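You operate a simulated robot arm through the tools that you are given. There is no shell and no other tool.

The job below is to be done with a simulated robot arm. You get a single attempt, and the scene is never put back.

Task
Ladle about three ladlefuls from the green pot into the cream cup.
Fine: lid off on to the bench; ladle rinsed in the white beaker and back on the drip tray; lid on again; the plate may stay on for the next lot.

It is judged by the outcome, as a careful person would: the job done as asked, and still so three seconds after it is handed in. It fails if anything else is knocked over, pushed out of place, dropped, spilled or broken. A push-on lid holds only when it is set on centred and level and pressed home; a screw cap is set on level and turned clockwise until tight.

Robot
A 7-joint arm with a fingered hand, fixed in place. Base frame: the origin is on the floor under the middle of its stand, x ahead of it, y to its left, z up. Readings come in mm, degrees, newtons and seconds.
With the tool pointing down near the work surface it reaches from about 200 to 960 mm from the base axis. Its first joint turns from -115.0 to 115.0 degrees. Payload 5 kg.
Tool frame: the origin (TCP) lies between the finger pads and is the grasp point; the fingertips stand 32 mm ahead of it; z points along the fingers, y is the line along which they close. The gripper opens to 160 mm; its body begins 89 mm behind the TCP. The gripper is a hand of 4 fingers: y runs from the thumb to the fingers, the wrist lies at [0, 0, -267] in the tool frame, and closing takes about 1.5 s.
Orientation is that of the tool frame in the base frame, as a unit quaternion [w, x, y, z]. With the fingers straight down and closing along the base's y, the tool's x points along the base's -x, its y along +y and its z along -z.

Tools
- The arm moves only by the tool play_rows. Its arguments are lists of equal length, an entry for each row: "delta_pos": the shift along the tool's x, y, z in units of 40 mm (1.0 is 40 mm), a list of three; "angular": the turn, a rotation vector about the tool's x, y, z in units of 6 degrees (1.0 is 6 degrees), a list of three. In form: {"delta_pos": [[dx, dy, dz], ...], "angular": [[ax, ay, az], ...]}. A call has 1 to 20 rows; each row shifts and turns the commanded pose from where the row before left it, along the tool's axes as they then stand. "gripper" is the closure, from 0 (fully open) to 1 (shut), set as the call begins (left out, the last holds). A call with a number of a shift or a turn outside -1 to 1 is refused whole. Rows are played at 5 a second. More than 50 mm and 8.6 degrees between two rows, or a gripper value outside its range, and nothing of the call is played. Where a pose cannot be reached the arm comes as near as it can. A force on the tool above 40 N (or 10 N above the force at the start of the call, whichever is more), or a blocked arm, ends the call early, and 0.2 s more pass. Each finger travels about 45 mm/s and halts on what it meets, pressing with about 30 N; the grip force reading is that of the motor and also rises with nothing between the fingers. The clock runs only during rows and for 0.2 s after the last one: add rows that do not move to give the fingers time. It gives the time, the measured TCP pose, the force on the tool (base axes), the opening and the grip force at its end, in the units of the frame above (readings bear some noise), with the torque about the TCP (base axes, N m) and any sound that the robot's microphone picked up.
- Cameras (640 x 400 px; columns grow to the right, rows downward): "scene" is fixed at [219.1, -651, 1632.5]; the picture's right is [0.68, -0.73, 0.00], its down [-0.44, -0.41, -0.80] and it looks along [0.58, 0.54, -0.60] (base axes); focal length 331 px, centre (320, 200). "wrist" rides on the gripper at [80, -4, -114] in the tool frame; the picture's right is [0.05, 1.00, 0.00], its down [-0.82, 0.04, -0.58] and it looks along [-0.58, 0.03, 0.82] (tool axes); focal length 265 px, centre (320, 200). There is no depth. A picture from a camera that has moved, and an enlarged one, comes with that camera's place and axes in the base frame and with its lens.
- camera(camera): a new picture of that camera. The clock stands still meanwhile.
- lift_body(by): slides the trunk up (or, below 0, down) by that many mm; the arm rides with it, the base frame stays. It gives what a move gives, with no picture.
- move_fingers(finger1, finger2, finger3, thumb_bend): sets how far each is bent, from 0 (flat) to 1 (curled in); at 0.3 the hand is open as for a grip, at 0.7 the pads meet at the TCP. One left out holds its place. A second passes; each finger stops where it meets its share of the squeeze, and holds until it gets a number again. A gripper value or a shape takes the hand back. It gives what a move gives, with no picture; readings hold the bend of each and the force on the fingers (four entries, about 0 where the hand has none), thumb and palm.
- set_grasp(shape): the hand has 4 fingers and takes this shape, open, in about a second: jaw (thumb against the fingers, like two jaws); tri (thumb and two fingers); tip (a fingertip pinch); poke (one finger out to press); point (the index stretched); flat (the hand flat); cup (the hand cupped); fist (a fist). The gripper value then closes the fingers along that shape, each until it touches; the sizes above hold for jaw. It gives what a move gives, with no picture.
- enlarge(camera, box): a new picture of the part [left, top, right, bottom] of that camera's present view, enlarged. The clock stands still meanwhile.
- job_done(): hands the job in; it is judged then, once.

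Places have to be worked out from the pictures, the camera data and where the tool is seen. Open the gripper and draw the arm clear of the work before you hand the job in, unless the task says otherwise.

The tools are called after "Emit:" as a command line: name --argument value ..., lists and objects as JSON in quotes. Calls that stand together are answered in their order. play_rows: Moves the arm, as the interface text tells. Its arguments: {"type":"object","properties":{"delta_pos":{"type":"array","items":{"type":"array","items":{"type":"number"}}},"angular":{"type":"array","items":{"type":"array","items":{"type":"number"}}},"gripper":{"type":"number"}},"required":["delta_pos","angular"]} The other tools are called the same way: lift_body (by) moves the trunk up or down; set_grasp (shape) gives the hand a shape; move_fingers (finger1, finger2, finger3, thumb_bend) moves the fingers one by one; camera (camera) takes a picture; enlarge (camera, box) takes an enlarged picture of a part of a camera's view; job_done () hands the job in.

At the start:

```text
time_s: 0.0
tool_pos: [611.3, 187.3, 1376.4]
tool_rot: [0.0, 0.0, 1.0, 0.0]
wrist_force: [-0.3, -0.2, -0.6]
ft_torque: [0.03, -0.02, 0.02]
grip_width: 159.9
finger_force: 0.0
shape: jaw
bend: [0.3, 0.3, 0.3, 0.3]
finger forces: [0.0, 0.0, 0.0, 0.1, 0.0, 0.1]
trunk travel left (down, up): [-875.0, 115.0]
```

scene: 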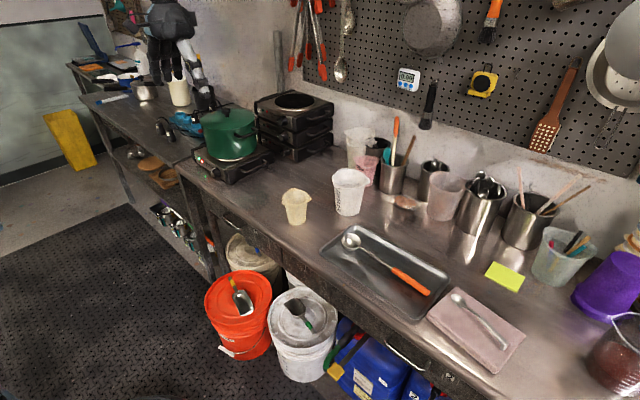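
wrist: 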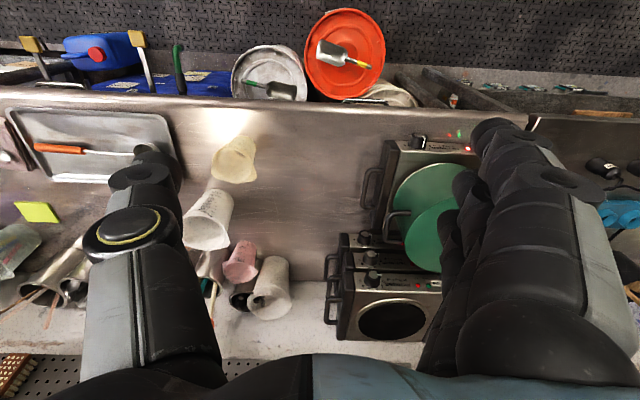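

I'll begin by looking closer at the pot, the cup, the beaker and the tray with the ladle before moving anything.

Emit:
enlarge --camera "scene" --box '[160, 70, 350, 190]'

Emit:
enlarge --camera "scene" --box '[270, 110, 430, 220]'

Emit:
enlarge --camera "scene" --box '[310, 210, 470, 330]'

Emit:
enlarge --camera "wrist" --box '[180, 110, 480, 330]'

```text
3.33 times, centred on (255, 130) of scene
camera zoom: at [219.1, -651.0, 1632.5], right [0.68, -0.73, 0.0], down [-0.44, -0.41, -0.8], along [0.58, 0.54, -0.6], focal length 1103 px, centre (537, 433)
```

zoom: 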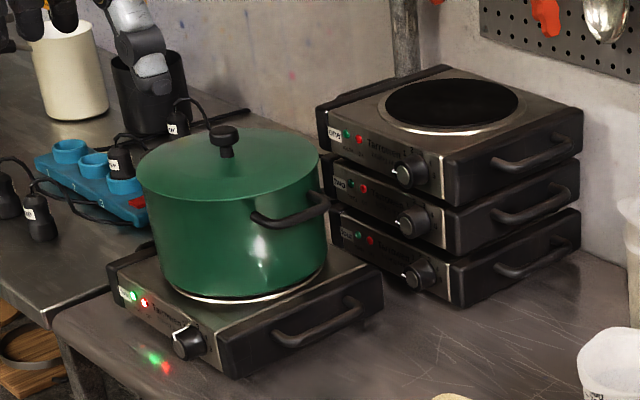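

```text
3.64 times, centred on (350, 165) of scene
camera zoom: at [219.1, -651.0, 1632.5], right [0.68, -0.73, 0.0], down [-0.44, -0.41, -0.8], along [0.58, 0.54, -0.6], focal length 1203 px, centre (211, 327)
```

zoom: 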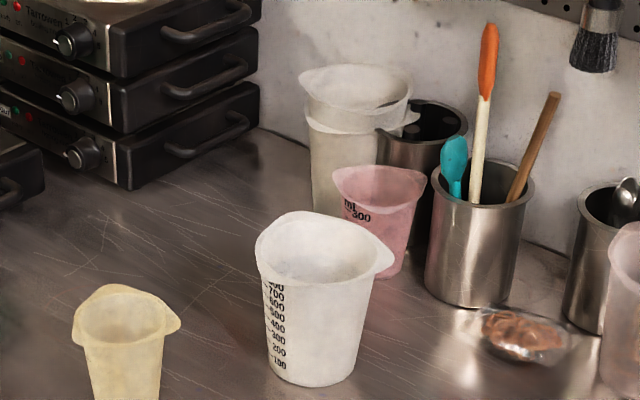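

```text
3.33 times, centred on (390, 270) of scene
camera zoom: at [219.1, -651.0, 1632.5], right [0.68, -0.73, 0.0], down [-0.44, -0.41, -0.8], along [0.58, 0.54, -0.6], focal length 1103 px, centre (87, -33)
```

zoom: 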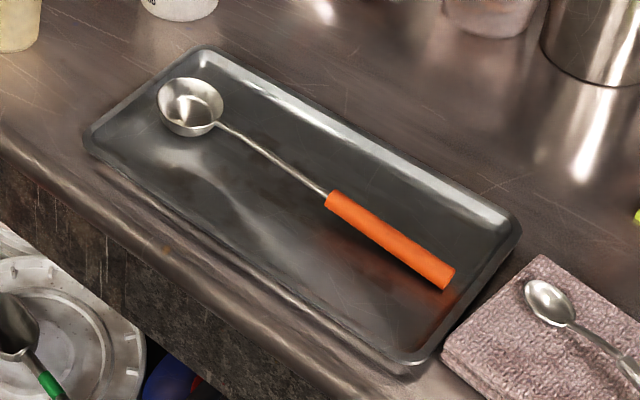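

```text
1.82 times, centred on (330, 220) of wrist
camera zoom: at [529.1, 183.1, 1490.4], right [-0.05, 1.0, 0.0], down [0.82, 0.04, 0.58], along [0.58, 0.03, -0.82], focal length 483 px, centre (302, 164)
```

zoom: 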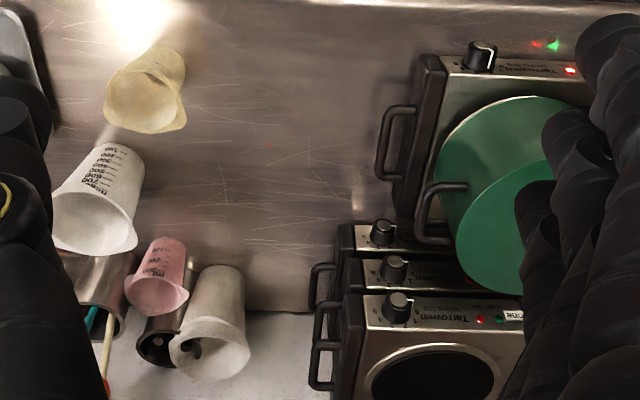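

The bench appears to lie at z≈875 with the cream cup near (810, 8), the white beaker near (987, -76), the ladle along y at x≈830, and the pot around (860, 440). I'll move the wrist camera over the drip tray for a closer look at the ladle.

Emit:
play_rows --delta_pos '[[-0.133, -0.994, 0.531], [-0.133, -0.994, 0.531], [-0.133, -0.994, 0.531], [-0.133, -0.994, 0.531], [-0.133, -0.994, 0.531], [-0.133, -0.994, 0.531], [-0.133, -0.994, 0.531], [-0.133, -0.994, 0.531], [-0.133, -0.994, 0.531], [-0.133, -0.994, 0.531], [-0.133, -0.994, 0.531], [-0.133, -0.994, 0.531], [-0.133, -0.994, 0.531], [0, 0, 0], [0, 0, 0]]' --angular '[[0, 0, 0], [0, 0, 0], [0, 0, 0], [0, 0, 0], [0, 0, 0], [0, 0, 0], [0, 0, 0], [0, 0, 0], [0, 0, 0], [0, 0, 0], [0, 0, 0], [0, 0, 0], [0, 0, 0], [0, 0, 0], [0, 0, 0]]'

Emit:
camera --camera "wrist"

Emit:
camera --camera "scene"

```text
time_s: 3.2
tool_pos: [678.4, -331.8, 1099.8]
tool_rot: [0.0, 0.001, 1.0, 0.0]
wrist_force: [1.0, -0.3, -0.4]
ft_torque: [0.04, 0.02, 0.01]
grip_width: 159.9
finger_force: 0.1
shape: jaw
bend: [0.3, 0.3, 0.3, 0.3]
finger forces: [0.0, 0.1, 0.0, 0.1, 0.1, 0.1]
trunk travel left (down, up): [-875.0, 115.0]
```

```text
taken
camera wrist: at [597.4, -335.8, 1214.3], right [-0.05, 1.0, 0.0], down [0.82, 0.04, 0.58], along [0.58, 0.03, -0.82], focal length 265 px, centre (320, 200)
```

wrist: 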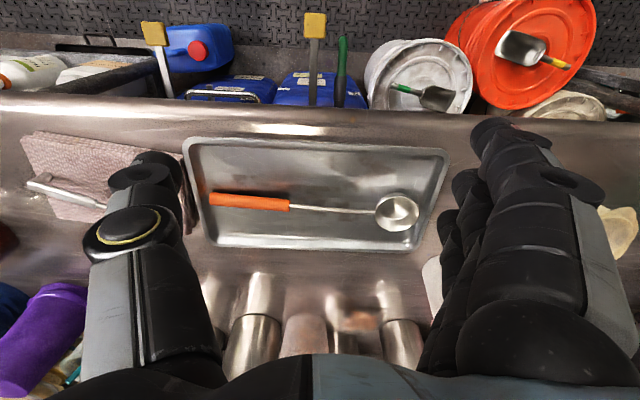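

```text
taken
```

scene: 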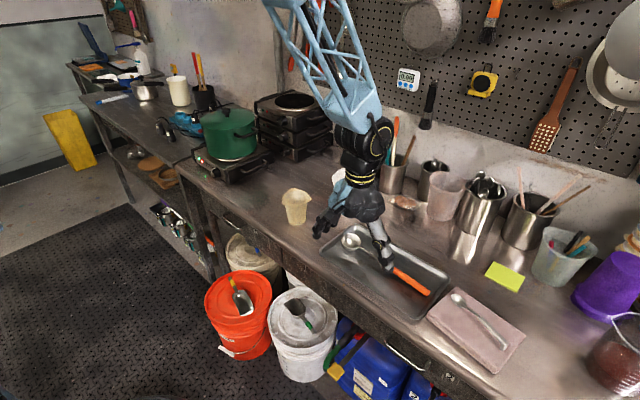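

The ladle lies along y at x≈835, with its bowl at y≈-210 and the orange handle at y≈-369 to -490. I'll enlarge it to see how high the shaft and handle sit.

Emit:
enlarge --camera "wrist" --box '[180, 120, 460, 290]'

Emit:
enlarge --camera "scene" --box '[180, 80, 340, 190]'

```text
2.29 times, centred on (320, 205) of wrist
camera zoom: at [597.4, -335.8, 1214.3], right [-0.05, 1.0, 0.0], down [0.82, 0.04, 0.58], along [0.58, 0.03, -0.82], focal length 607 px, centre (320, 189)
```

zoom: 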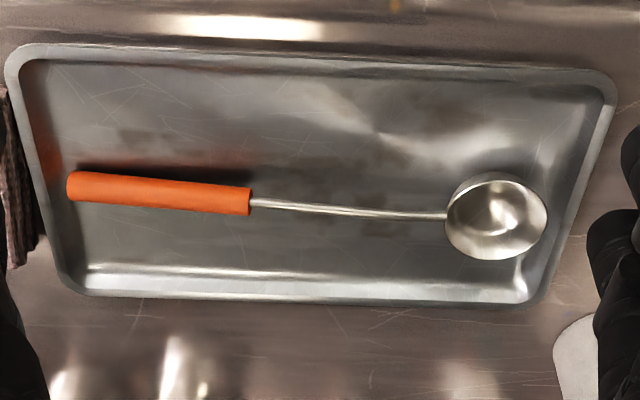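

```text
3.64 times, centred on (260, 135) of scene
camera zoom: at [219.1, -651.0, 1632.5], right [0.68, -0.73, 0.0], down [-0.44, -0.41, -0.8], along [0.58, 0.54, -0.6], focal length 1203 px, centre (538, 436)
```

zoom: 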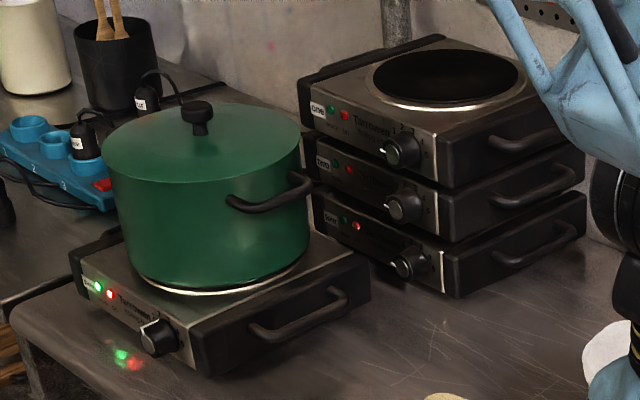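

Next I move the wrist camera up and across to look at the pot and its lid.

Emit:
play_rows --delta_pos '[[0.05, 0.963, -0.263], [0.05, 0.963, -0.263], [0.05, 0.963, -0.263], [0.05, 0.963, -0.263], [0.05, 0.963, -0.263], [0.05, 0.963, -0.263], [0.05, 0.963, -0.263], [0.05, 0.963, -0.263], [0.05, 0.963, -0.263], [0.05, 0.963, -0.263], [0.05, 0.963, -0.263], [0.05, 0.963, -0.263], [0.05, 0.963, -0.263], [0.05, 0.963, -0.263], [0.05, 0.963, -0.263], [0.05, 0.963, -0.263], [0.05, 0.963, -0.263], [0.05, 0.963, -0.263], [0.05, 0.963, -0.263], [0, 0, 0]]' --angular '[[0, 0, 0], [0, 0, 0], [0, 0, 0], [0, 0, 0], [0, 0, 0], [0, 0, 0], [0, 0, 0], [0, 0, 0], [0, 0, 0], [0, 0, 0], [0, 0, 0], [0, 0, 0], [0, 0, 0], [0, 0, 0], [0, 0, 0], [0, 0, 0], [0, 0, 0], [0, 0, 0], [0, 0, 0], [0, 0, 0]]'

Emit:
camera --camera "wrist"

Emit:
camera --camera "scene"

```text
time_s: 7.4
tool_pos: [641.1, 400.3, 1301.5]
tool_rot: [0.0, 0.001, 1.0, 0.0]
wrist_force: [1.2, -1.1, 0.5]
ft_torque: [0.04, 0.0, -0.02]
grip_width: 159.7
finger_force: 0.1
shape: jaw
bend: [0.3, 0.3, 0.3, 0.3]
finger forces: [0.0, 0.0, 0.1, 0.0, 0.0, 0.0]
trunk travel left (down, up): [-875.0, 115.0]
```

```text
taken
camera wrist: at [560.7, 395.3, 1414.7], right [-0.05, 1.0, 0.0], down [0.82, 0.04, 0.58], along [0.58, 0.03, -0.82], focal length 265 px, centre (320, 200)
```

wrist: 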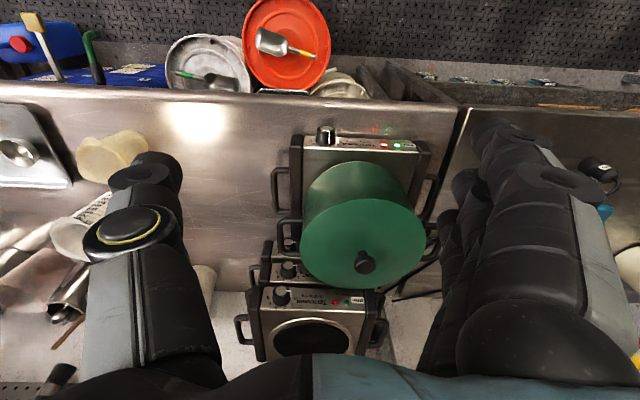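

```text
taken
```

scene: 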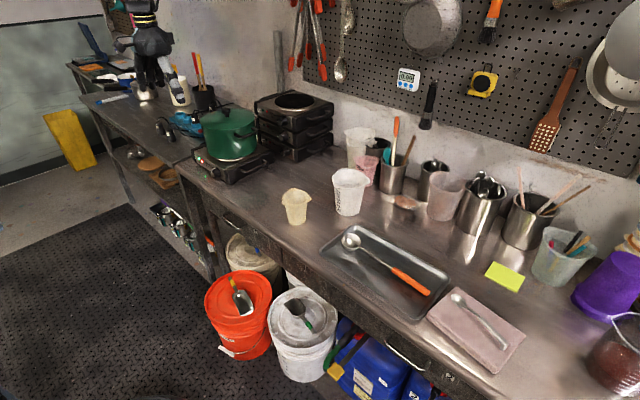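

The lid knob triangulates to about (885, 480, 1126), which is near the reach limit. I'll test the reach high above it, still well clear of the lid.

Emit:
play_rows --delta_pos '[[-0.61, 0.2, 0.1], [-0.61, 0.2, 0.1], [-0.61, 0.2, 0.1], [-0.61, 0.2, 0.1], [-0.61, 0.2, 0.1], [-0.61, 0.2, 0.1], [-0.61, 0.2, 0.1], [-0.61, 0.2, 0.1], [-0.61, 0.2, 0.1], [-0.61, 0.2, 0.1], [0, 0, 0], [0, 0, 0]]' --angular '[[0, 0, 0], [0, 0, 0], [0, 0, 0], [0, 0, 0], [0, 0, 0], [0, 0, 0], [0, 0, 0], [0, 0, 0], [0, 0, 0], [0, 0, 0], [0, 0, 0], [0, 0, 0]]'

Emit:
camera --camera "wrist"

Emit:
enlarge --camera "scene" --box '[100, 0, 340, 190]'

```text
time_s: 10.0
tool_pos: [887.0, 483.0, 1260.2]
tool_rot: [-0.001, 0.001, 1.0, 0.0]
wrist_force: [-0.1, 0.1, -0.3]
ft_torque: [0.01, 0.05, -0.02]
grip_width: 159.9
finger_force: 0.0
shape: jaw
bend: [0.3, 0.3, 0.3, 0.3]
finger forces: [0.0, 0.1, 0.0, 0.1, 0.1, 0.0]
trunk travel left (down, up): [-875.0, 115.0]
```

```text
taken
camera wrist: at [804.9, 478.2, 1374.2], right [-0.05, 1.0, 0.0], down [0.82, 0.04, 0.58], along [0.58, 0.03, -0.82], focal length 265 px, centre (320, 200)
```

wrist: 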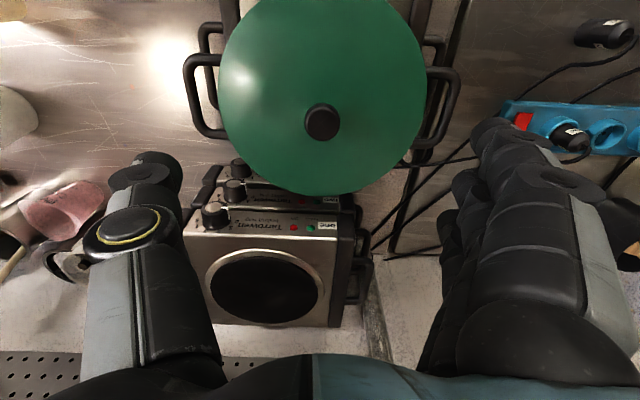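

```text
2.11 times, centred on (220, 95) of scene
camera zoom: at [219.1, -651.0, 1632.5], right [0.68, -0.73, 0.0], down [-0.44, -0.41, -0.8], along [0.58, 0.54, -0.6], focal length 697 px, centre (530, 421)
```

zoom: 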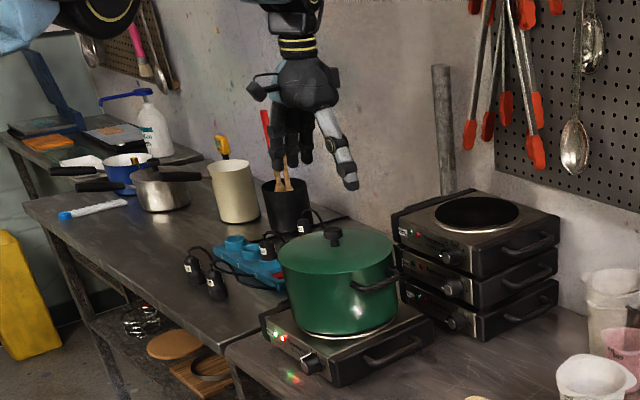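

The arm reaches there: the TCP is almost above the knob, which I now place at about (893, 485) with its top at z≈1113. I'll look closely at the knob shape and the lid edge.

Emit:
enlarge --camera "scene" --box '[190, 90, 270, 140]'

Emit:
enlarge --camera "wrist" --box '[200, 0, 460, 200]'

```text
8.00 times, centred on (230, 115) of scene
camera zoom: at [219.1, -651.0, 1632.5], right [0.68, -0.73, 0.0], down [-0.44, -0.41, -0.8], along [0.58, 0.54, -0.6], focal length 2647 px, centre (1040, 880)
```

zoom: 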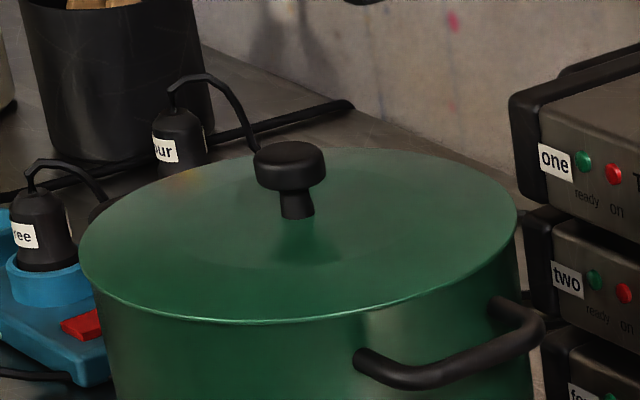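

```text
2.00 times, centred on (330, 100) of wrist
camera zoom: at [804.9, 478.2, 1374.2], right [-0.05, 1.0, 0.0], down [0.82, 0.04, 0.58], along [0.58, 0.03, -0.82], focal length 531 px, centre (300, 400)
```

zoom: 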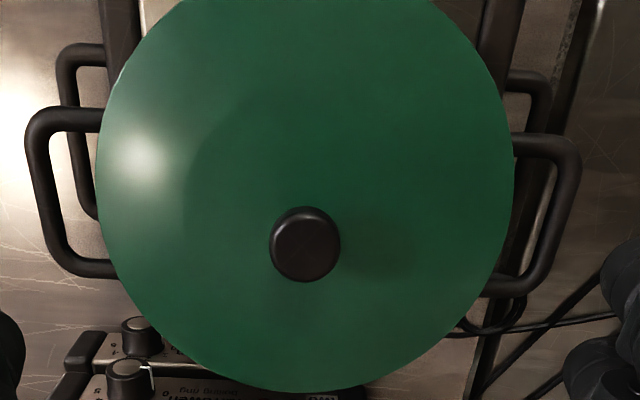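

The knob is a 35 mm cap on a thin stem, with the lid surface at about z≈1081. I'll centre over it, partially close the hand to reduce its span, and descend to TCP z≈1140.

Emit:
play_rows --delta_pos '[[-0.16, 0.05, 0.0], [0, 0, 0.6], [0, 0, 0.6], [0, 0, 0.6], [0, 0, 0.6], [0, 0, 0.6], [0, 0, 0]]' --angular '[[0, 0, 0], [0, 0, 0], [0, 0, 0], [0, 0, 0], [0, 0, 0], [0, 0, 0], [0, 0, 0]]' --gripper 0.3

Emit:
camera --camera "wrist"

Emit:
enlarge --camera "scene" --box '[170, 50, 290, 140]'

```text
time_s: 11.6
tool_pos: [886.8, 481.2, 1141.6]
tool_rot: [0.0, 0.0, 1.0, 0.0]
wrist_force: [-0.3, 0.1, -0.1]
ft_torque: [-0.01, -0.01, 0.03]
grip_width: 112.2
finger_force: 0.0
shape: jaw
bend: [0.66, 0.66, 0.66, 0.63]
finger forces: [0.1, 0.1, 0.1, 0.0, 0.1, 0.1]
out of reach, approached as far as the arm can: row 6
trunk travel left (down, up): [-875.0, 115.0]
```

```text
taken
camera wrist: at [806.3, 476.7, 1255.0], right [-0.05, 1.0, 0.0], down [0.82, 0.04, 0.58], along [0.58, 0.03, -0.82], focal length 265 px, centre (320, 200)
```

wrist: 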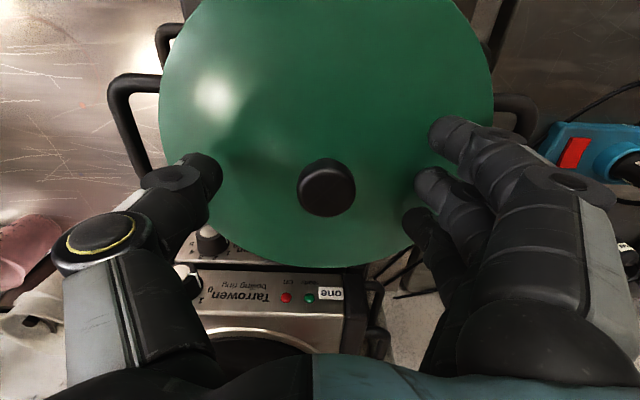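

```text
4.44 times, centred on (230, 95) of scene
camera zoom: at [219.1, -651.0, 1632.5], right [0.68, -0.73, 0.0], down [-0.44, -0.41, -0.8], along [0.58, 0.54, -0.6], focal length 1471 px, centre (720, 667)
```

zoom: 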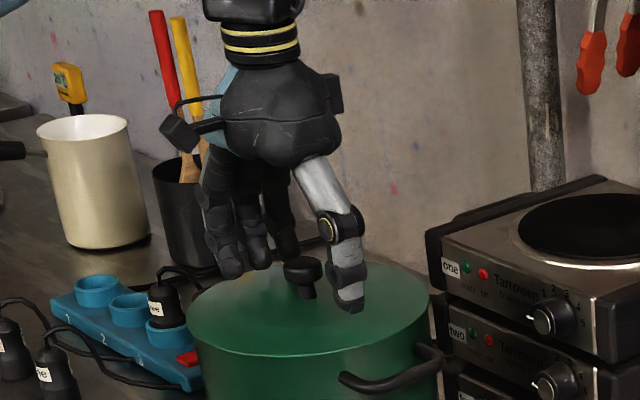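

The arm runs out of reach at this trunk height, so I'll raise the hand straight up and then slide the trunk down 200 mm to gain reach.

Emit:
play_rows --delta_pos '[[0, 0, -1], [0, 0, -1], [0, 0, -1], [0, 0, -1], [0, 0, -1], [0, 0, 0]]' --angular '[[0, 0, 0], [0, 0, 0], [0, 0, 0], [0, 0, 0], [0, 0, 0], [0, 0, 0]]'

Emit:
lift_body --by -170

```text
time_s: 13.0
tool_pos: [890.9, 484.2, 1339.4]
tool_rot: [-0.001, 0.0, 1.0, 0.0]
wrist_force: [0.2, 0.4, 0.4]
ft_torque: [0.01, 0.03, -0.03]
grip_width: 112.4
finger_force: 0.1
shape: jaw
bend: [0.66, 0.66, 0.66, 0.63]
finger forces: [0.0, 0.1, 0.0, 0.0, 0.1, 0.1]
out of reach, approached as far as the arm can: row 2
trunk travel left (down, up): [-875.0, 115.0]
```

```text
time_s: 14.9
tool_pos: [889.3, 483.0, 1170.5]
tool_rot: [-0.001, 0.001, 1.0, 0.0]
wrist_force: [0.0, 0.1, 0.8]
ft_torque: [0.0, -0.01, 0.0]
grip_width: 112.3
finger_force: 0.2
shape: jaw
bend: [0.66, 0.66, 0.66, 0.63]
finger forces: [0.0, 0.0, 0.0, 0.0, 0.0, 0.1]
trunk travel left (down, up): [-705.0, 285.0]
```

Trunk is lower now and the hand sits above the knob. Let me check alignment with the wrist camera before descending.

Emit:
enlarge --camera "wrist" --box '[160, 40, 480, 240]'

```text
2.00 times, centred on (320, 140) of wrist
camera zoom: at [808.6, 478.5, 1284.2], right [-0.05, 1.0, 0.0], down [0.82, 0.04, 0.58], along [0.58, 0.03, -0.82], focal length 531 px, centre (320, 320)
```

zoom: 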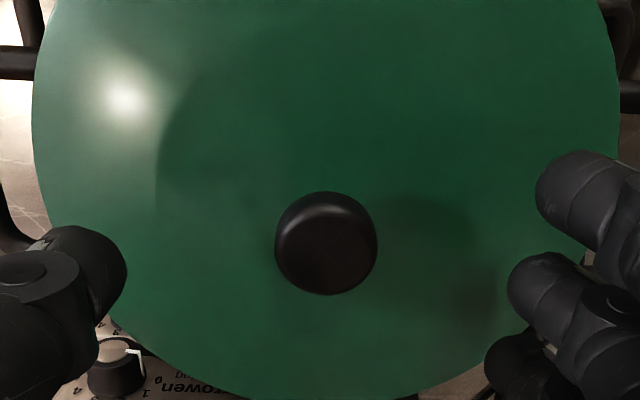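

The knob is at about (893, 485), within a few mm of the tool axis. I'll nudge forward 3 mm and descend to TCP z≈1122, watching the force.

Emit:
play_rows --delta_pos '[[-0.08, 0.05, 0.3], [0, 0, 0.3], [0, 0, 0.3], [0, 0, 0.3], [0, 0, 0]]' --angular '[[0, 0, 0], [0, 0, 0], [0, 0, 0], [0, 0, 0], [0, 0, 0]]'

Emit:
camera --camera "wrist"

Emit:
enlarge --camera "scene" --box '[190, 70, 270, 120]'

```text
time_s: 16.1
tool_pos: [890.4, 482.1, 1128.0]
tool_rot: [0.003, 0.002, 1.0, 0.002]
wrist_force: [2.5, -2.4, 31.0]
ft_torque: [2.14, -0.07, -0.17]
grip_width: 111.8
finger_force: 0.0
shape: jaw
bend: [0.67, 0.68, 0.67, 0.63]
finger forces: [8.4, 15.2, 6.8, 0.0, 0.4, 0.0]
out of reach, approached as far as the arm can: row 2
trunk travel left (down, up): [-705.0, 285.0]
```

```text
taken
camera wrist: at [808.0, 477.7, 1240.9], right [-0.05, 1.0, 0.0], down [0.81, 0.04, 0.58], along [0.58, 0.03, -0.81], focal length 265 px, centre (320, 200)
```

wrist: 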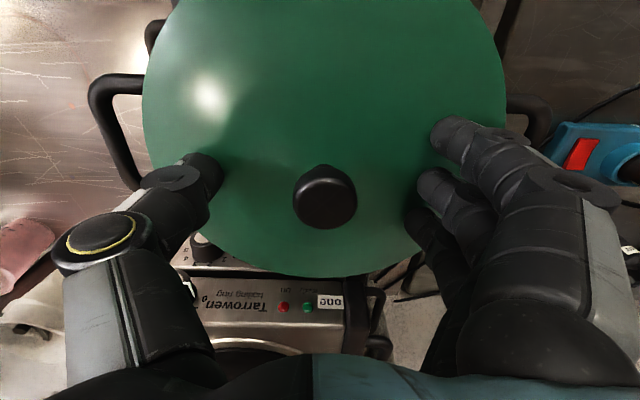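

```text
8.00 times, centred on (230, 95) of scene
camera zoom: at [219.1, -651.0, 1632.5], right [0.68, -0.73, 0.0], down [-0.44, -0.41, -0.8], along [0.58, 0.54, -0.6], focal length 2647 px, centre (1040, 1040)
```

zoom: 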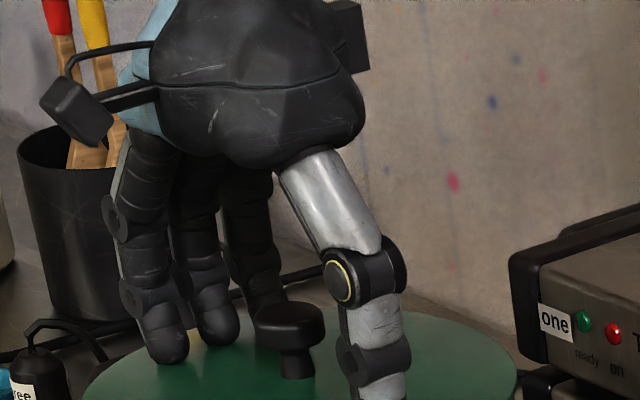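

The fingertips already touch the lid (31 N up) at TCP z=1128, so the tips hang about 45 mm ahead of the TCP when open. I'll rise ~16 mm and close part-way around the knob.

Emit:
play_rows --delta_pos '[[0, 0, -0.4], [0, 0, 0], [0, 0, 0], [0, 0, 0], [0, 0, 0], [0, 0, 0]]' --angular '[[0, 0, 0], [0, 0, 0], [0, 0, 0], [0, 0, 0], [0, 0, 0], [0, 0, 0]]' --gripper 0.6

Emit:
camera --camera "wrist"

Emit:
enlarge --camera "scene" --box '[190, 70, 270, 120]'

```text
time_s: 17.5
tool_pos: [890.2, 482.8, 1138.5]
tool_rot: [0.0, 0.001, 1.0, 0.0]
wrist_force: [1.0, -1.4, 3.7]
ft_torque: [0.44, -0.04, -0.06]
grip_width: 17.5
finger_force: 30.0
shape: jaw
bend: [0.76, 0.73, 0.76, 0.68]
finger forces: [0.1, 28.0, 0.0, 0.1, 19.3, 0.0]
trunk travel left (down, up): [-705.0, 285.0]
```

```text
taken
camera wrist: at [808.4, 478.9, 1252.3], right [-0.05, 1.0, 0.0], down [0.82, 0.04, 0.58], along [0.58, 0.03, -0.82], focal length 265 px, centre (320, 200)
```

wrist: 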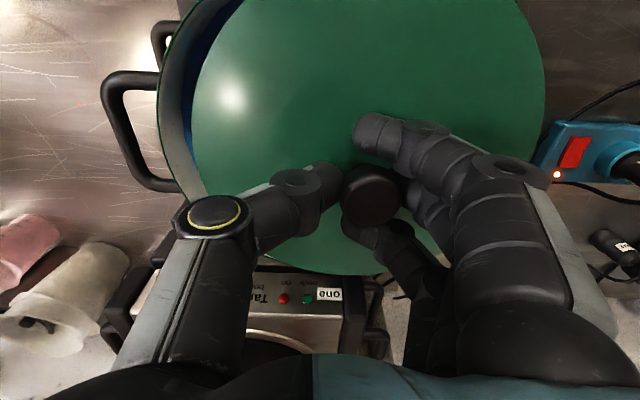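

```text
8.00 times, centred on (230, 95) of scene
camera zoom: at [219.1, -651.0, 1632.5], right [0.68, -0.73, 0.0], down [-0.44, -0.41, -0.8], along [0.58, 0.54, -0.6], focal length 2647 px, centre (1040, 1040)
```

zoom: 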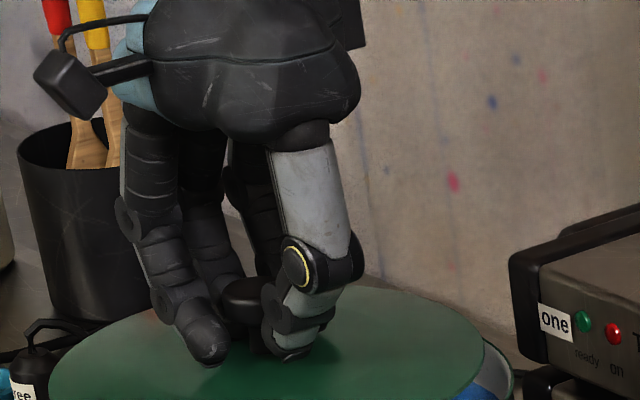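

The closing thumb slid the loose lid about 20 mm toward +y, and the knob is now held between thumb and middle finger (28 N / 19 N). I'll close a bit further so the other fingers wrap, then check.

Emit:
play_rows --delta_pos '[[0, 0, 0], [0, 0, 0], [0, 0, 0], [0, 0, 0], [0, 0, 0]]' --angular '[[0, 0, 0], [0, 0, 0], [0, 0, 0], [0, 0, 0], [0, 0, 0]]' --gripper 0.8

Emit:
camera --camera "wrist"

Emit:
enlarge --camera "scene" --box '[170, 70, 290, 190]'

```text
time_s: 18.7
tool_pos: [889.0, 485.7, 1138.0]
tool_rot: [0.0, 0.0, 1.0, 0.0]
wrist_force: [-3.4, 3.8, -0.5]
ft_torque: [0.06, 0.11, 0.1]
grip_width: 32.4
finger_force: 0.2
shape: jaw
bend: [0.73, 0.72, 0.73, 0.7]
finger forces: [0.1, 8.9, 0.0, 0.0, 0.1, 0.0]
trunk travel left (down, up): [-705.0, 285.0]
```

```text
taken
camera wrist: at [807.8, 479.7, 1251.4], right [-0.05, 1.0, 0.0], down [0.82, 0.04, 0.58], along [0.58, 0.03, -0.82], focal length 265 px, centre (320, 200)
```

wrist: 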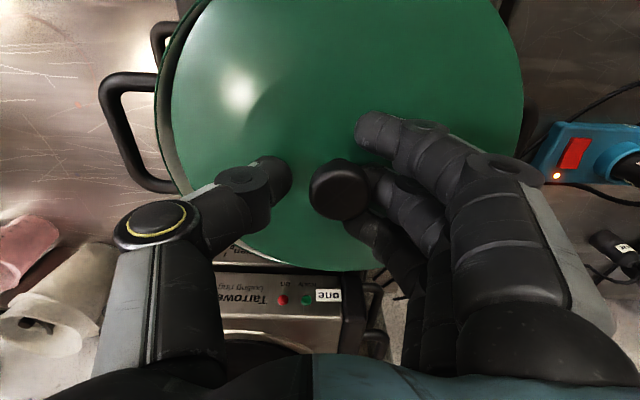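

```text
3.33 times, centred on (230, 130) of scene
camera zoom: at [219.1, -651.0, 1632.5], right [0.68, -0.73, 0.0], down [-0.44, -0.41, -0.8], along [0.58, 0.54, -0.6], focal length 1103 px, centre (620, 433)
```

zoom: 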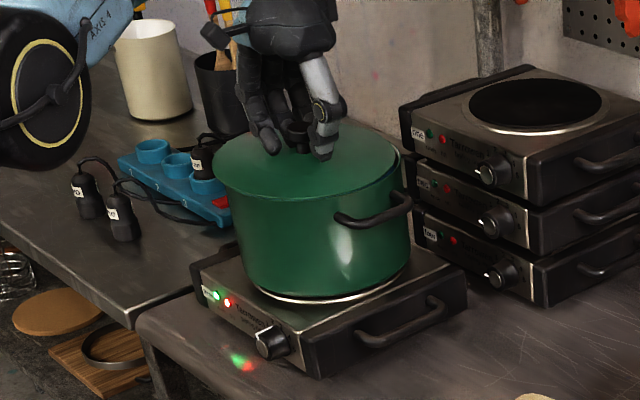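

The fingers seem to be mid-travel after the new value (middle finger pushing the lid back toward centre). I'll wait and let the hand settle.

Emit:
play_rows --delta_pos '[[0, 0, 0], [0, 0, 0], [0, 0, 0], [0, 0, 0], [0, 0, 0]]' --angular '[[0, 0, 0], [0, 0, 0], [0, 0, 0], [0, 0, 0], [0, 0, 0]]'

Emit:
camera --camera "wrist"

```text
time_s: 19.9
tool_pos: [891.0, 482.6, 1137.8]
tool_rot: [0.0, 0.0, 1.0, 0.0]
wrist_force: [-4.5, 3.6, -0.3]
ft_torque: [0.04, 0.07, 0.13]
grip_width: 32.6
finger_force: 0.1
shape: jaw
bend: [0.73, 0.72, 0.73, 0.7]
finger forces: [0.0, 8.0, 0.1, 0.0, 0.1, 0.0]
trunk travel left (down, up): [-705.0, 285.0]
```

```text
taken
camera wrist: at [808.1, 479.5, 1251.4], right [-0.05, 1.0, 0.0], down [0.82, 0.04, 0.58], along [0.58, 0.03, -0.82], focal length 265 px, centre (320, 200)
```

wrist: 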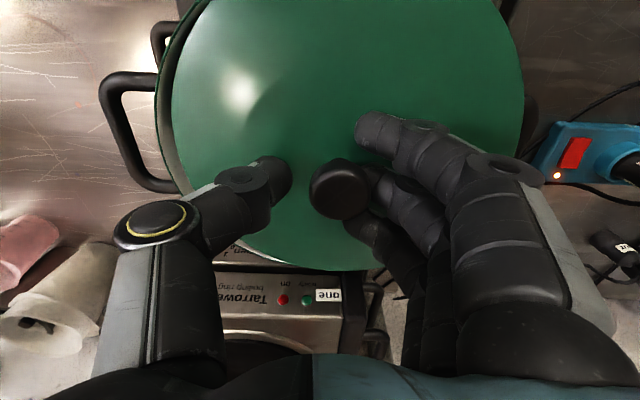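

The value sets the opening (0.8 → 32 mm), and the thumb currently has a gap to the knob. I'll command full closure so thumb and fingers squeeze the knob.

Emit:
play_rows --delta_pos '[[0, 0, 0], [0, 0, 0], [0, 0, 0], [0, 0, 0], [0, 0, 0], [0, 0, 0], [0, 0, 0], [0, 0, 0]]' --angular '[[0, 0, 0], [0, 0, 0], [0, 0, 0], [0, 0, 0], [0, 0, 0], [0, 0, 0], [0, 0, 0], [0, 0, 0]]' --gripper 1.0

Emit:
camera --camera "wrist"

Emit:
enlarge --camera "scene" --box '[190, 70, 270, 120]'

```text
time_s: 21.7
tool_pos: [889.6, 482.6, 1139.0]
tool_rot: [0.0, 0.0, 1.0, 0.0]
wrist_force: [2.4, -2.3, 6.6]
ft_torque: [0.48, -0.11, -0.15]
grip_width: 1.4
finger_force: 29.7
shape: jaw
bend: [0.69, 0.73, 0.69, 0.72]
finger forces: [0.0, 34.2, 0.1, 0.0, 19.7, 0.1]
trunk travel left (down, up): [-705.0, 285.0]
```

```text
taken
camera wrist: at [808.4, 478.4, 1252.1], right [-0.05, 1.0, 0.0], down [0.82, 0.04, 0.58], along [0.58, 0.03, -0.82], focal length 265 px, centre (320, 200)
```

wrist: 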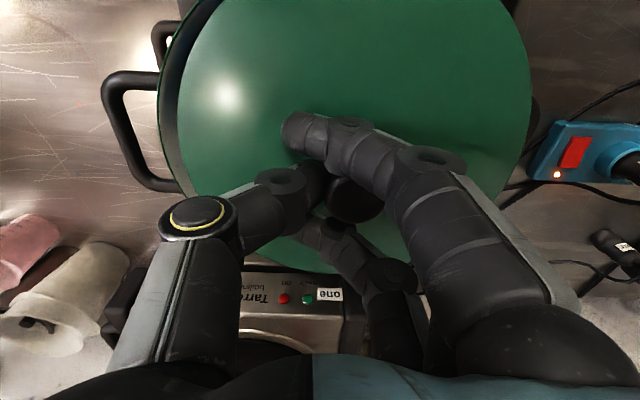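

```text
8.00 times, centred on (230, 95) of scene
camera zoom: at [219.1, -651.0, 1632.5], right [0.68, -0.73, 0.0], down [-0.44, -0.41, -0.8], along [0.58, 0.54, -0.6], focal length 2647 px, centre (1040, 1040)
```

zoom: 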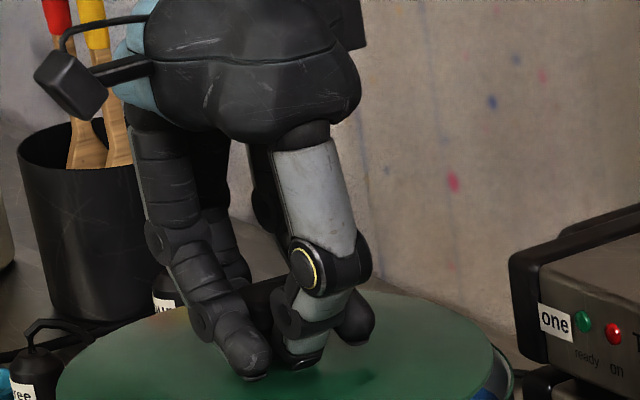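

The knob is caged: middle finger 34 N, thumb 20 N, index and ring wrapping beside it. I'll lift slowly and check that only the lid comes up.

Emit:
play_rows --delta_pos '[[0, 0, -0.2], [0, 0, -0.3], [0, 0, -0.4], [0, 0, -0.5], [0, 0, -0.5], [0, 0, -0.5], [0, 0, 0], [0, 0, 0]]' --angular '[[0, 0, 0], [0, 0, 0], [0, 0, 0], [0, 0, 0], [0, 0, 0], [0, 0, 0], [0, 0, 0], [0, 0, 0]]'

Emit:
camera --camera "wrist"

Emit:
enlarge --camera "scene" --box '[150, 50, 310, 190]'

```text
time_s: 23.5
tool_pos: [883.2, 479.4, 1233.0]
tool_rot: [0.0, -0.001, 1.0, -0.001]
wrist_force: [-0.3, 0.6, -1.8]
ft_torque: [-0.01, -0.01, 0.01]
grip_width: 1.9
finger_force: 29.8
shape: jaw
bend: [0.69, 0.72, 0.69, 0.73]
finger forces: [0.0, 26.9, 0.1, 0.1, 18.0, 0.0]
out of reach, approached as far as the arm can: row 4, 6
trunk travel left (down, up): [-705.0, 285.0]
```

```text
taken
camera wrist: at [801.9, 475.1, 1346.3], right [-0.05, 1.0, 0.0], down [0.82, 0.04, 0.58], along [0.58, 0.03, -0.82], focal length 265 px, centre (320, 200)
```

wrist: 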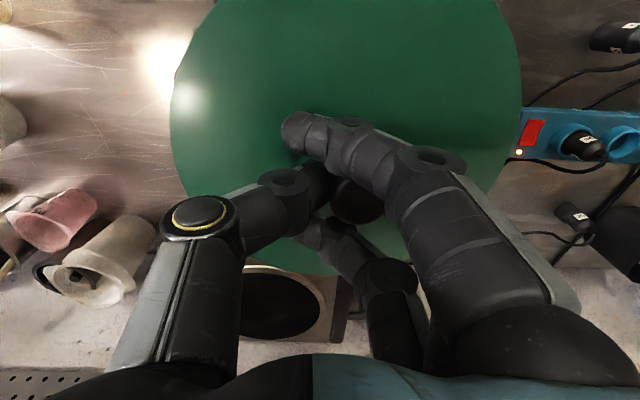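

```text
2.86 times, centred on (230, 120) of scene
camera zoom: at [219.1, -651.0, 1632.5], right [0.68, -0.73, 0.0], down [-0.44, -0.41, -0.8], along [0.58, 0.54, -0.6], focal length 945 px, centre (577, 429)
```

zoom: 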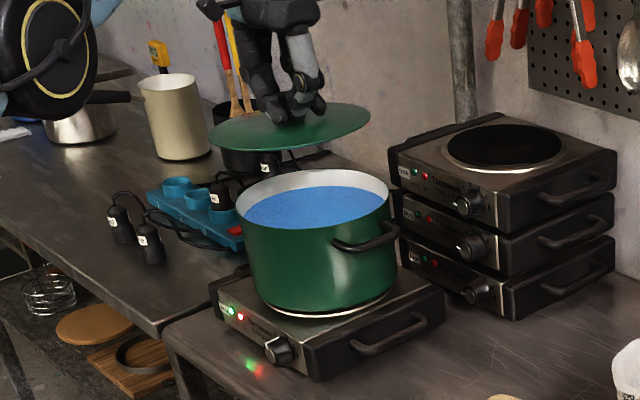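

The lid is free, and the pot holds blue liquid about 30 mm below its rim. I'll carry the lid toward the empty bench area at about (890, 185), between the hotplate and the cream cup, staying high.

Emit:
play_rows --delta_pos '[[0, -0.5, -0.2], [0, -0.8, 0], [0, -0.8, 0], [0, -0.8, 0], [0, -0.8, 0], [0, -0.8, 0], [0, -0.8, 0], [0, -0.8, 0], [0, -0.8, 0], [0, -0.8, 0], [0.1, -0.3, 0.3], [0, 0, 0.7], [0, 0, 0.8], [0, 0, 0.8], [0, 0, 0.8], [0, 0, 0.8], [0, 0, 0.8], [0, 0, 0.5], [0, 0, 0], [0, 0, 0]]' --angular '[[0, 0, 0], [0, 0, 0], [0, 0, 0], [0, 0, 0], [0, 0, 0], [0, 0, 0], [0, 0, 0], [0, 0, 0], [0, 0, 0], [0, 0, 0], [0, 0, 0], [0, 0, 0], [0, 0, 0], [0, 0, 0], [0, 0, 0], [0, 0, 0], [0, 0, 0], [0, 0, 0], [0, 0, 0], [0, 0, 0]]'

Emit:
camera --camera "wrist"

Emit:
camera --camera "scene"

```text
time_s: 27.7
tool_pos: [997.2, 200.7, 1042.8]
tool_rot: [-0.003, 0.0, 1.0, 0.0]
wrist_force: [-1.4, -0.9, 3.4]
ft_torque: [0.3, -0.38, 0.05]
grip_width: 1.0
finger_force: 30.4
shape: jaw
bend: [0.69, 0.74, 0.7, 0.7]
finger forces: [0.1, 22.1, 12.2, 0.0, 17.9, 0.0]
out of reach, approached as far as the arm can: row 1, 2, 3, 4, 5, 6, 7, 8, 9, 10, 11, 12, 13, 14
trunk travel left (down, up): [-705.0, 285.0]
```

```text
taken
camera wrist: at [917.1, 197.8, 1157.0], right [-0.05, 1.0, 0.0], down [0.82, 0.04, 0.57], along [0.57, 0.03, -0.82], focal length 265 px, centre (320, 200)
```

wrist: 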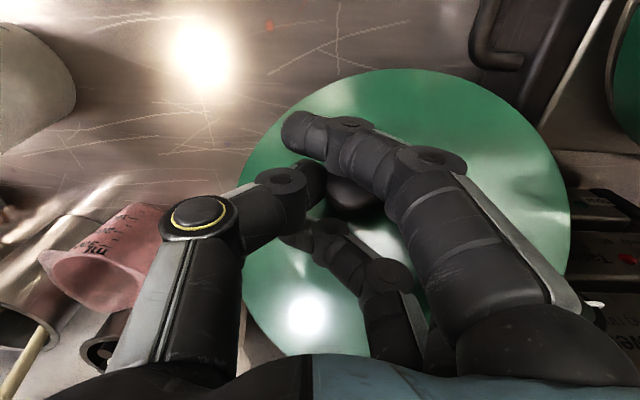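

```text
taken
```

scene: 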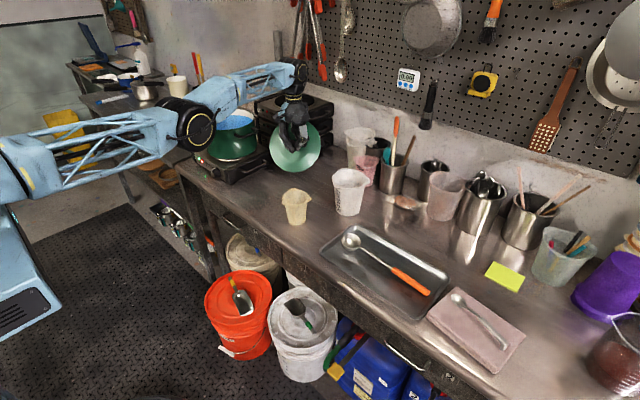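

The arm drifted along its reach boundary to (997, 201, 1043), and the lid now looks tilted in the hand. I'll look closely before moving.

Emit:
enlarge --camera "scene" --box '[180, 50, 380, 190]'

Emit:
enlarge --camera "wrist" --box '[220, 40, 640, 380]'

```text
2.86 times, centred on (280, 120) of scene
camera zoom: at [219.1, -651.0, 1632.5], right [0.68, -0.73, 0.0], down [-0.44, -0.41, -0.8], along [0.58, 0.54, -0.6], focal length 945 px, centre (434, 429)
```

zoom: 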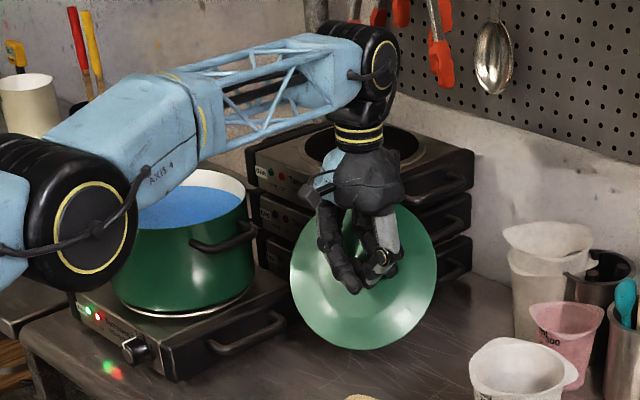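

```text
1.18 times, centred on (430, 210) of wrist
camera zoom: at [917.1, 197.8, 1157.0], right [-0.05, 1.0, 0.0], down [0.82, 0.04, 0.57], along [0.57, 0.03, -0.82], focal length 312 px, centre (191, 188)
```

zoom: 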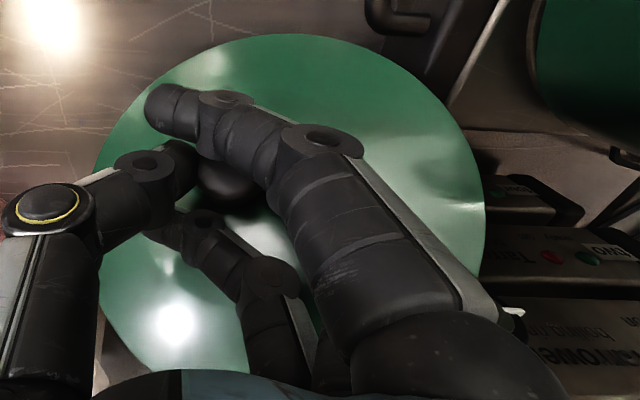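

The lid's far edge apparently caught on the hotplate stack while the arm slid along its reach limit, tilting it in the grip. I'll draw it back inward (−x) and up, away from the stack, in small steps.

Emit:
play_rows --delta_pos '[[0.3, 0, -0.2], [0.4, 0, -0.3], [0.5, 0, -0.4], [0.5, 0, -0.4], [0.5, 0, -0.2], [0.4, 0, 0], [0.3, 0, 0], [0, 0, 0], [0, 0, 0]]' --angular '[[0, 0, 0], [0, 0, 0], [0, 0, 0], [0, 0, 0], [0, 0, 0], [0, 0, 0], [0, 0, 0], [0, 0, 0], [0, 0, 0]]'

Emit:
camera --camera "wrist"

Emit:
enlarge --camera "scene" --box '[180, 50, 380, 190]'

```text
time_s: 29.7
tool_pos: [993.3, 224.8, 1103.7]
tool_rot: [-0.002, -0.001, 1.0, 0.001]
wrist_force: [-0.2, 0.4, -1.2]
ft_torque: [-0.1, 0.08, -0.04]
grip_width: 1.2
finger_force: 30.0
shape: jaw
bend: [0.69, 0.73, 0.7, 0.71]
finger forces: [0.0, 47.6, 3.6, 0.0, 17.8, 0.0]
out of reach, approached as far as the arm can: row 1, 2, 3, 4, 5, 6, 7
trunk travel left (down, up): [-705.0, 285.0]
```

```text
taken
camera wrist: at [913.3, 221.3, 1215.7], right [-0.05, 1.0, 0.0], down [0.82, 0.04, 0.58], along [0.57, 0.03, -0.82], focal length 265 px, centre (320, 200)
```

wrist: 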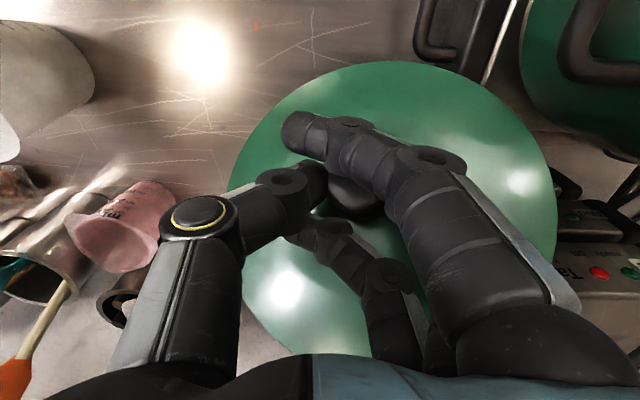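

```text
2.86 times, centred on (280, 120) of scene
camera zoom: at [219.1, -651.0, 1632.5], right [0.68, -0.73, 0.0], down [-0.44, -0.41, -0.8], along [0.58, 0.54, -0.6], focal length 945 px, centre (434, 429)
```

zoom: 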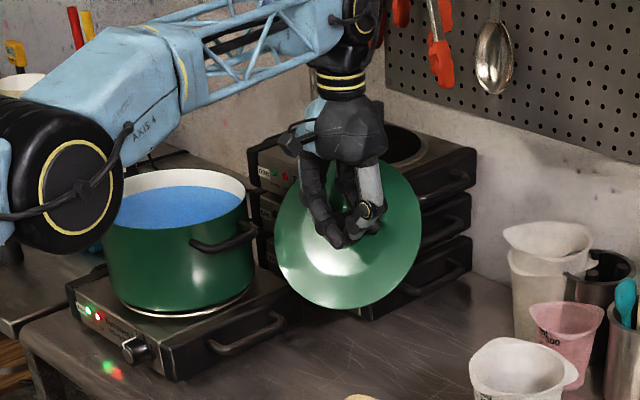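

Forces now read free, but inward moves are being refused: the low trunk leaves the wrist bent to its limit (forearm sloping up). I'll bring the trunk back up 170 mm, which lifts the lid straight up clear of everything.

Emit:
lift_body --by 170

Emit:
play_rows --delta_pos '[[0.2, 0, 0.2], [0.3, 0, 0.3], [0.3, 0, 0.3], [0, 0, 0]]' --angular '[[0, 0, 0], [0, 0, 0], [0, 0, 0], [0, 0, 0]]'

Emit:
camera --camera "scene"

```text
time_s: 31.6
tool_pos: [993.6, 225.5, 1272.3]
tool_rot: [-0.002, 0.0, 1.0, 0.0]
wrist_force: [-0.4, 0.2, -2.1]
ft_torque: [-0.06, 0.07, 0.01]
grip_width: 1.1
finger_force: 30.0
shape: jaw
bend: [0.69, 0.73, 0.7, 0.71]
finger forces: [0.1, 47.6, 3.5, 0.0, 17.8, 0.0]
trunk travel left (down, up): [-875.0, 115.0]
```

```text
time_s: 32.6
tool_pos: [991.6, 233.2, 1240.3]
tool_rot: [-0.004, 0.0, 1.0, 0.0]
wrist_force: [-0.1, -0.1, -2.9]
ft_torque: [-0.07, 0.06, 0.0]
grip_width: 1.1
finger_force: 30.0
shape: jaw
bend: [0.69, 0.73, 0.7, 0.71]
finger forces: [0.0, 47.5, 3.6, 0.0, 17.7, 0.1]
out of reach, approached as far as the arm can: row 1, 2, 3
trunk travel left (down, up): [-875.0, 115.0]
```

```text
taken
```

scene: 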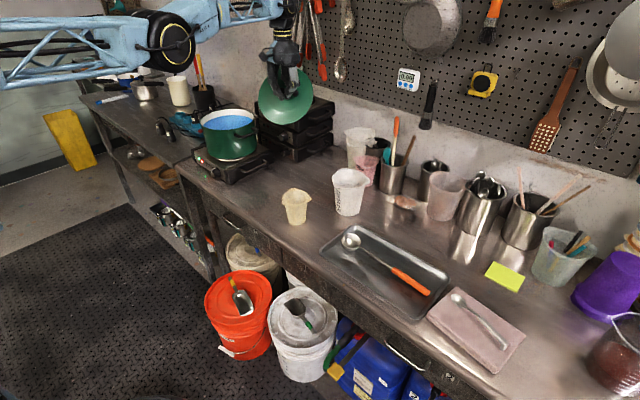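

The arm is still stuck on its fully stretched sphere (R≈1018), a straight-elbow singularity. I'll try leaving it with mostly vertical motion plus a slight inward component, which should let the elbow flex.

Emit:
play_rows --delta_pos '[[0.08, -0.02, -0.7], [0.1, -0.03, -0.7], [0.15, -0.04, -0.7], [0, 0, 0]]' --angular '[[0, 0, 0], [0, 0, 0], [0, 0, 0], [0, 0, 0]]'

```text
time_s: 33.6
tool_pos: [989.5, 233.0, 1324.2]
tool_rot: [-0.003, 0.0, 1.0, -0.001]
wrist_force: [0.2, -0.5, -2.1]
ft_torque: [-0.08, 0.06, 0.02]
grip_width: 1.3
finger_force: 29.2
shape: jaw
bend: [0.69, 0.73, 0.7, 0.71]
finger forces: [0.0, 47.0, 3.5, 0.0, 17.6, 0.1]
out of reach, approached as far as the arm can: row 1, 2, 3
trunk travel left (down, up): [-875.0, 115.0]
```

Still flagged going up. I'll test the other direction: straight down with no inward component, which should be inside the sphere here.

Emit:
play_rows --delta_pos '[[0, 0, 0.5], [0, 0, 0.5], [0.04, 0, 0.5], [0.06, 0, 0.5], [0, 0, 0]]' --angular '[[0, 0, 0], [0, 0, 0], [0, 0, 0], [0, 0, 0], [0, 0, 0]]'

```text
time_s: 34.8
tool_pos: [991.4, 234.5, 1244.0]
tool_rot: [-0.002, 0.001, 1.0, -0.001]
wrist_force: [-0.7, -0.6, -2.5]
ft_torque: [-0.1, 0.05, -0.03]
grip_width: 1.3
finger_force: 30.0
shape: jaw
bend: [0.69, 0.73, 0.7, 0.71]
finger forces: [0.0, 47.1, 3.5, 0.0, 17.6, 0.0]
out of reach, approached as far as the arm can: row 3, 4
trunk travel left (down, up): [-875.0, 115.0]
```

Only inward components are refused. Let me test single larger steps: one straight radial inward step, to see how the arm responds.

Emit:
play_rows --delta_pos '[[0.97, -0.23, 0], [0.97, -0.23, 0], [0, 0, 0]]' --angular '[[0, 0, 0], [0, 0, 0], [0, 0, 0]]'

```text
time_s: 35.6
tool_pos: [991.6, 233.8, 1244.8]
tool_rot: [-0.003, 0.0, 1.0, -0.001]
wrist_force: [-0.2, 0.5, -2.4]
ft_torque: [-0.07, 0.03, 0.01]
grip_width: 1.3
finger_force: 30.7
shape: jaw
bend: [0.69, 0.73, 0.7, 0.71]
finger forces: [0.0, 46.9, 3.5, 0.0, 17.6, 0.0]
out of reach, approached as far as the arm can: row 1, 2
trunk travel left (down, up): [-875.0, 115.0]
```

A pure inward step does nothing: with the elbow straight and tool orientation fixed, inward motion is singular. Pivoting the hand about the wrist (fingers swinging inward) should both flex the elbow and help level the lid; I'll do 24° of that with matching inward TCP shift.

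Emit:
play_rows --delta_pos '[[0.68, -0.16, 0], [0.68, -0.16, 0], [0.68, -0.16, 0], [0.68, -0.16, 0], [0, 0, 0]]' --angular '[[0.22, 0.95, 0], [0.22, 0.95, 0], [0.22, 0.95, 0], [0.22, 0.95, 0], [0, 0, 0]]'

Emit:
camera --camera "scene"

```text
time_s: 36.8
tool_pos: [887.0, 210.0, 1262.2]
tool_rot: [-0.2, 0.0, 0.979, -0.047]
wrist_force: [0.3, 0.7, -2.0]
ft_torque: [-0.07, 0.02, 0.0]
grip_width: 1.4
finger_force: 30.0
shape: jaw
bend: [0.69, 0.73, 0.7, 0.71]
finger forces: [0.1, 45.1, 3.5, 0.0, 17.5, 0.0]
out of reach, approached as far as the arm can: row 4
trunk travel left (down, up): [-875.0, 115.0]
```

```text
taken
```

scene: 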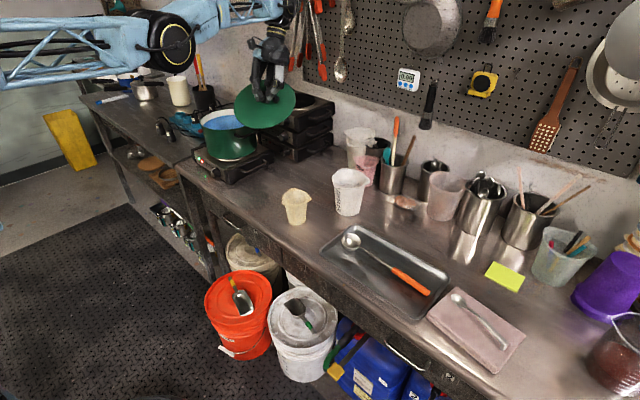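

The pivot worked and the lid is levelling. Now I'll test whether the elbow has flexed enough for a plain inward move.

Emit:
play_rows --delta_pos '[[0.446, -0.105, 0.2], [0.446, -0.105, 0.2], [0, 0, 0]]' --angular '[[0, 0, 0], [0, 0, 0], [0, 0, 0]]'

```text
time_s: 37.6
tool_pos: [888.3, 209.8, 1261.1]
tool_rot: [-0.2, 0.0, 0.979, -0.047]
wrist_force: [-0.5, -0.5, -3.0]
ft_torque: [-0.07, 0.03, 0.02]
grip_width: 1.5
finger_force: 30.3
shape: jaw
bend: [0.69, 0.73, 0.7, 0.71]
finger forces: [0.0, 45.1, 3.5, 0.1, 17.6, 0.0]
out of reach, approached as far as the arm can: row 1, 2
trunk travel left (down, up): [-875.0, 115.0]
```

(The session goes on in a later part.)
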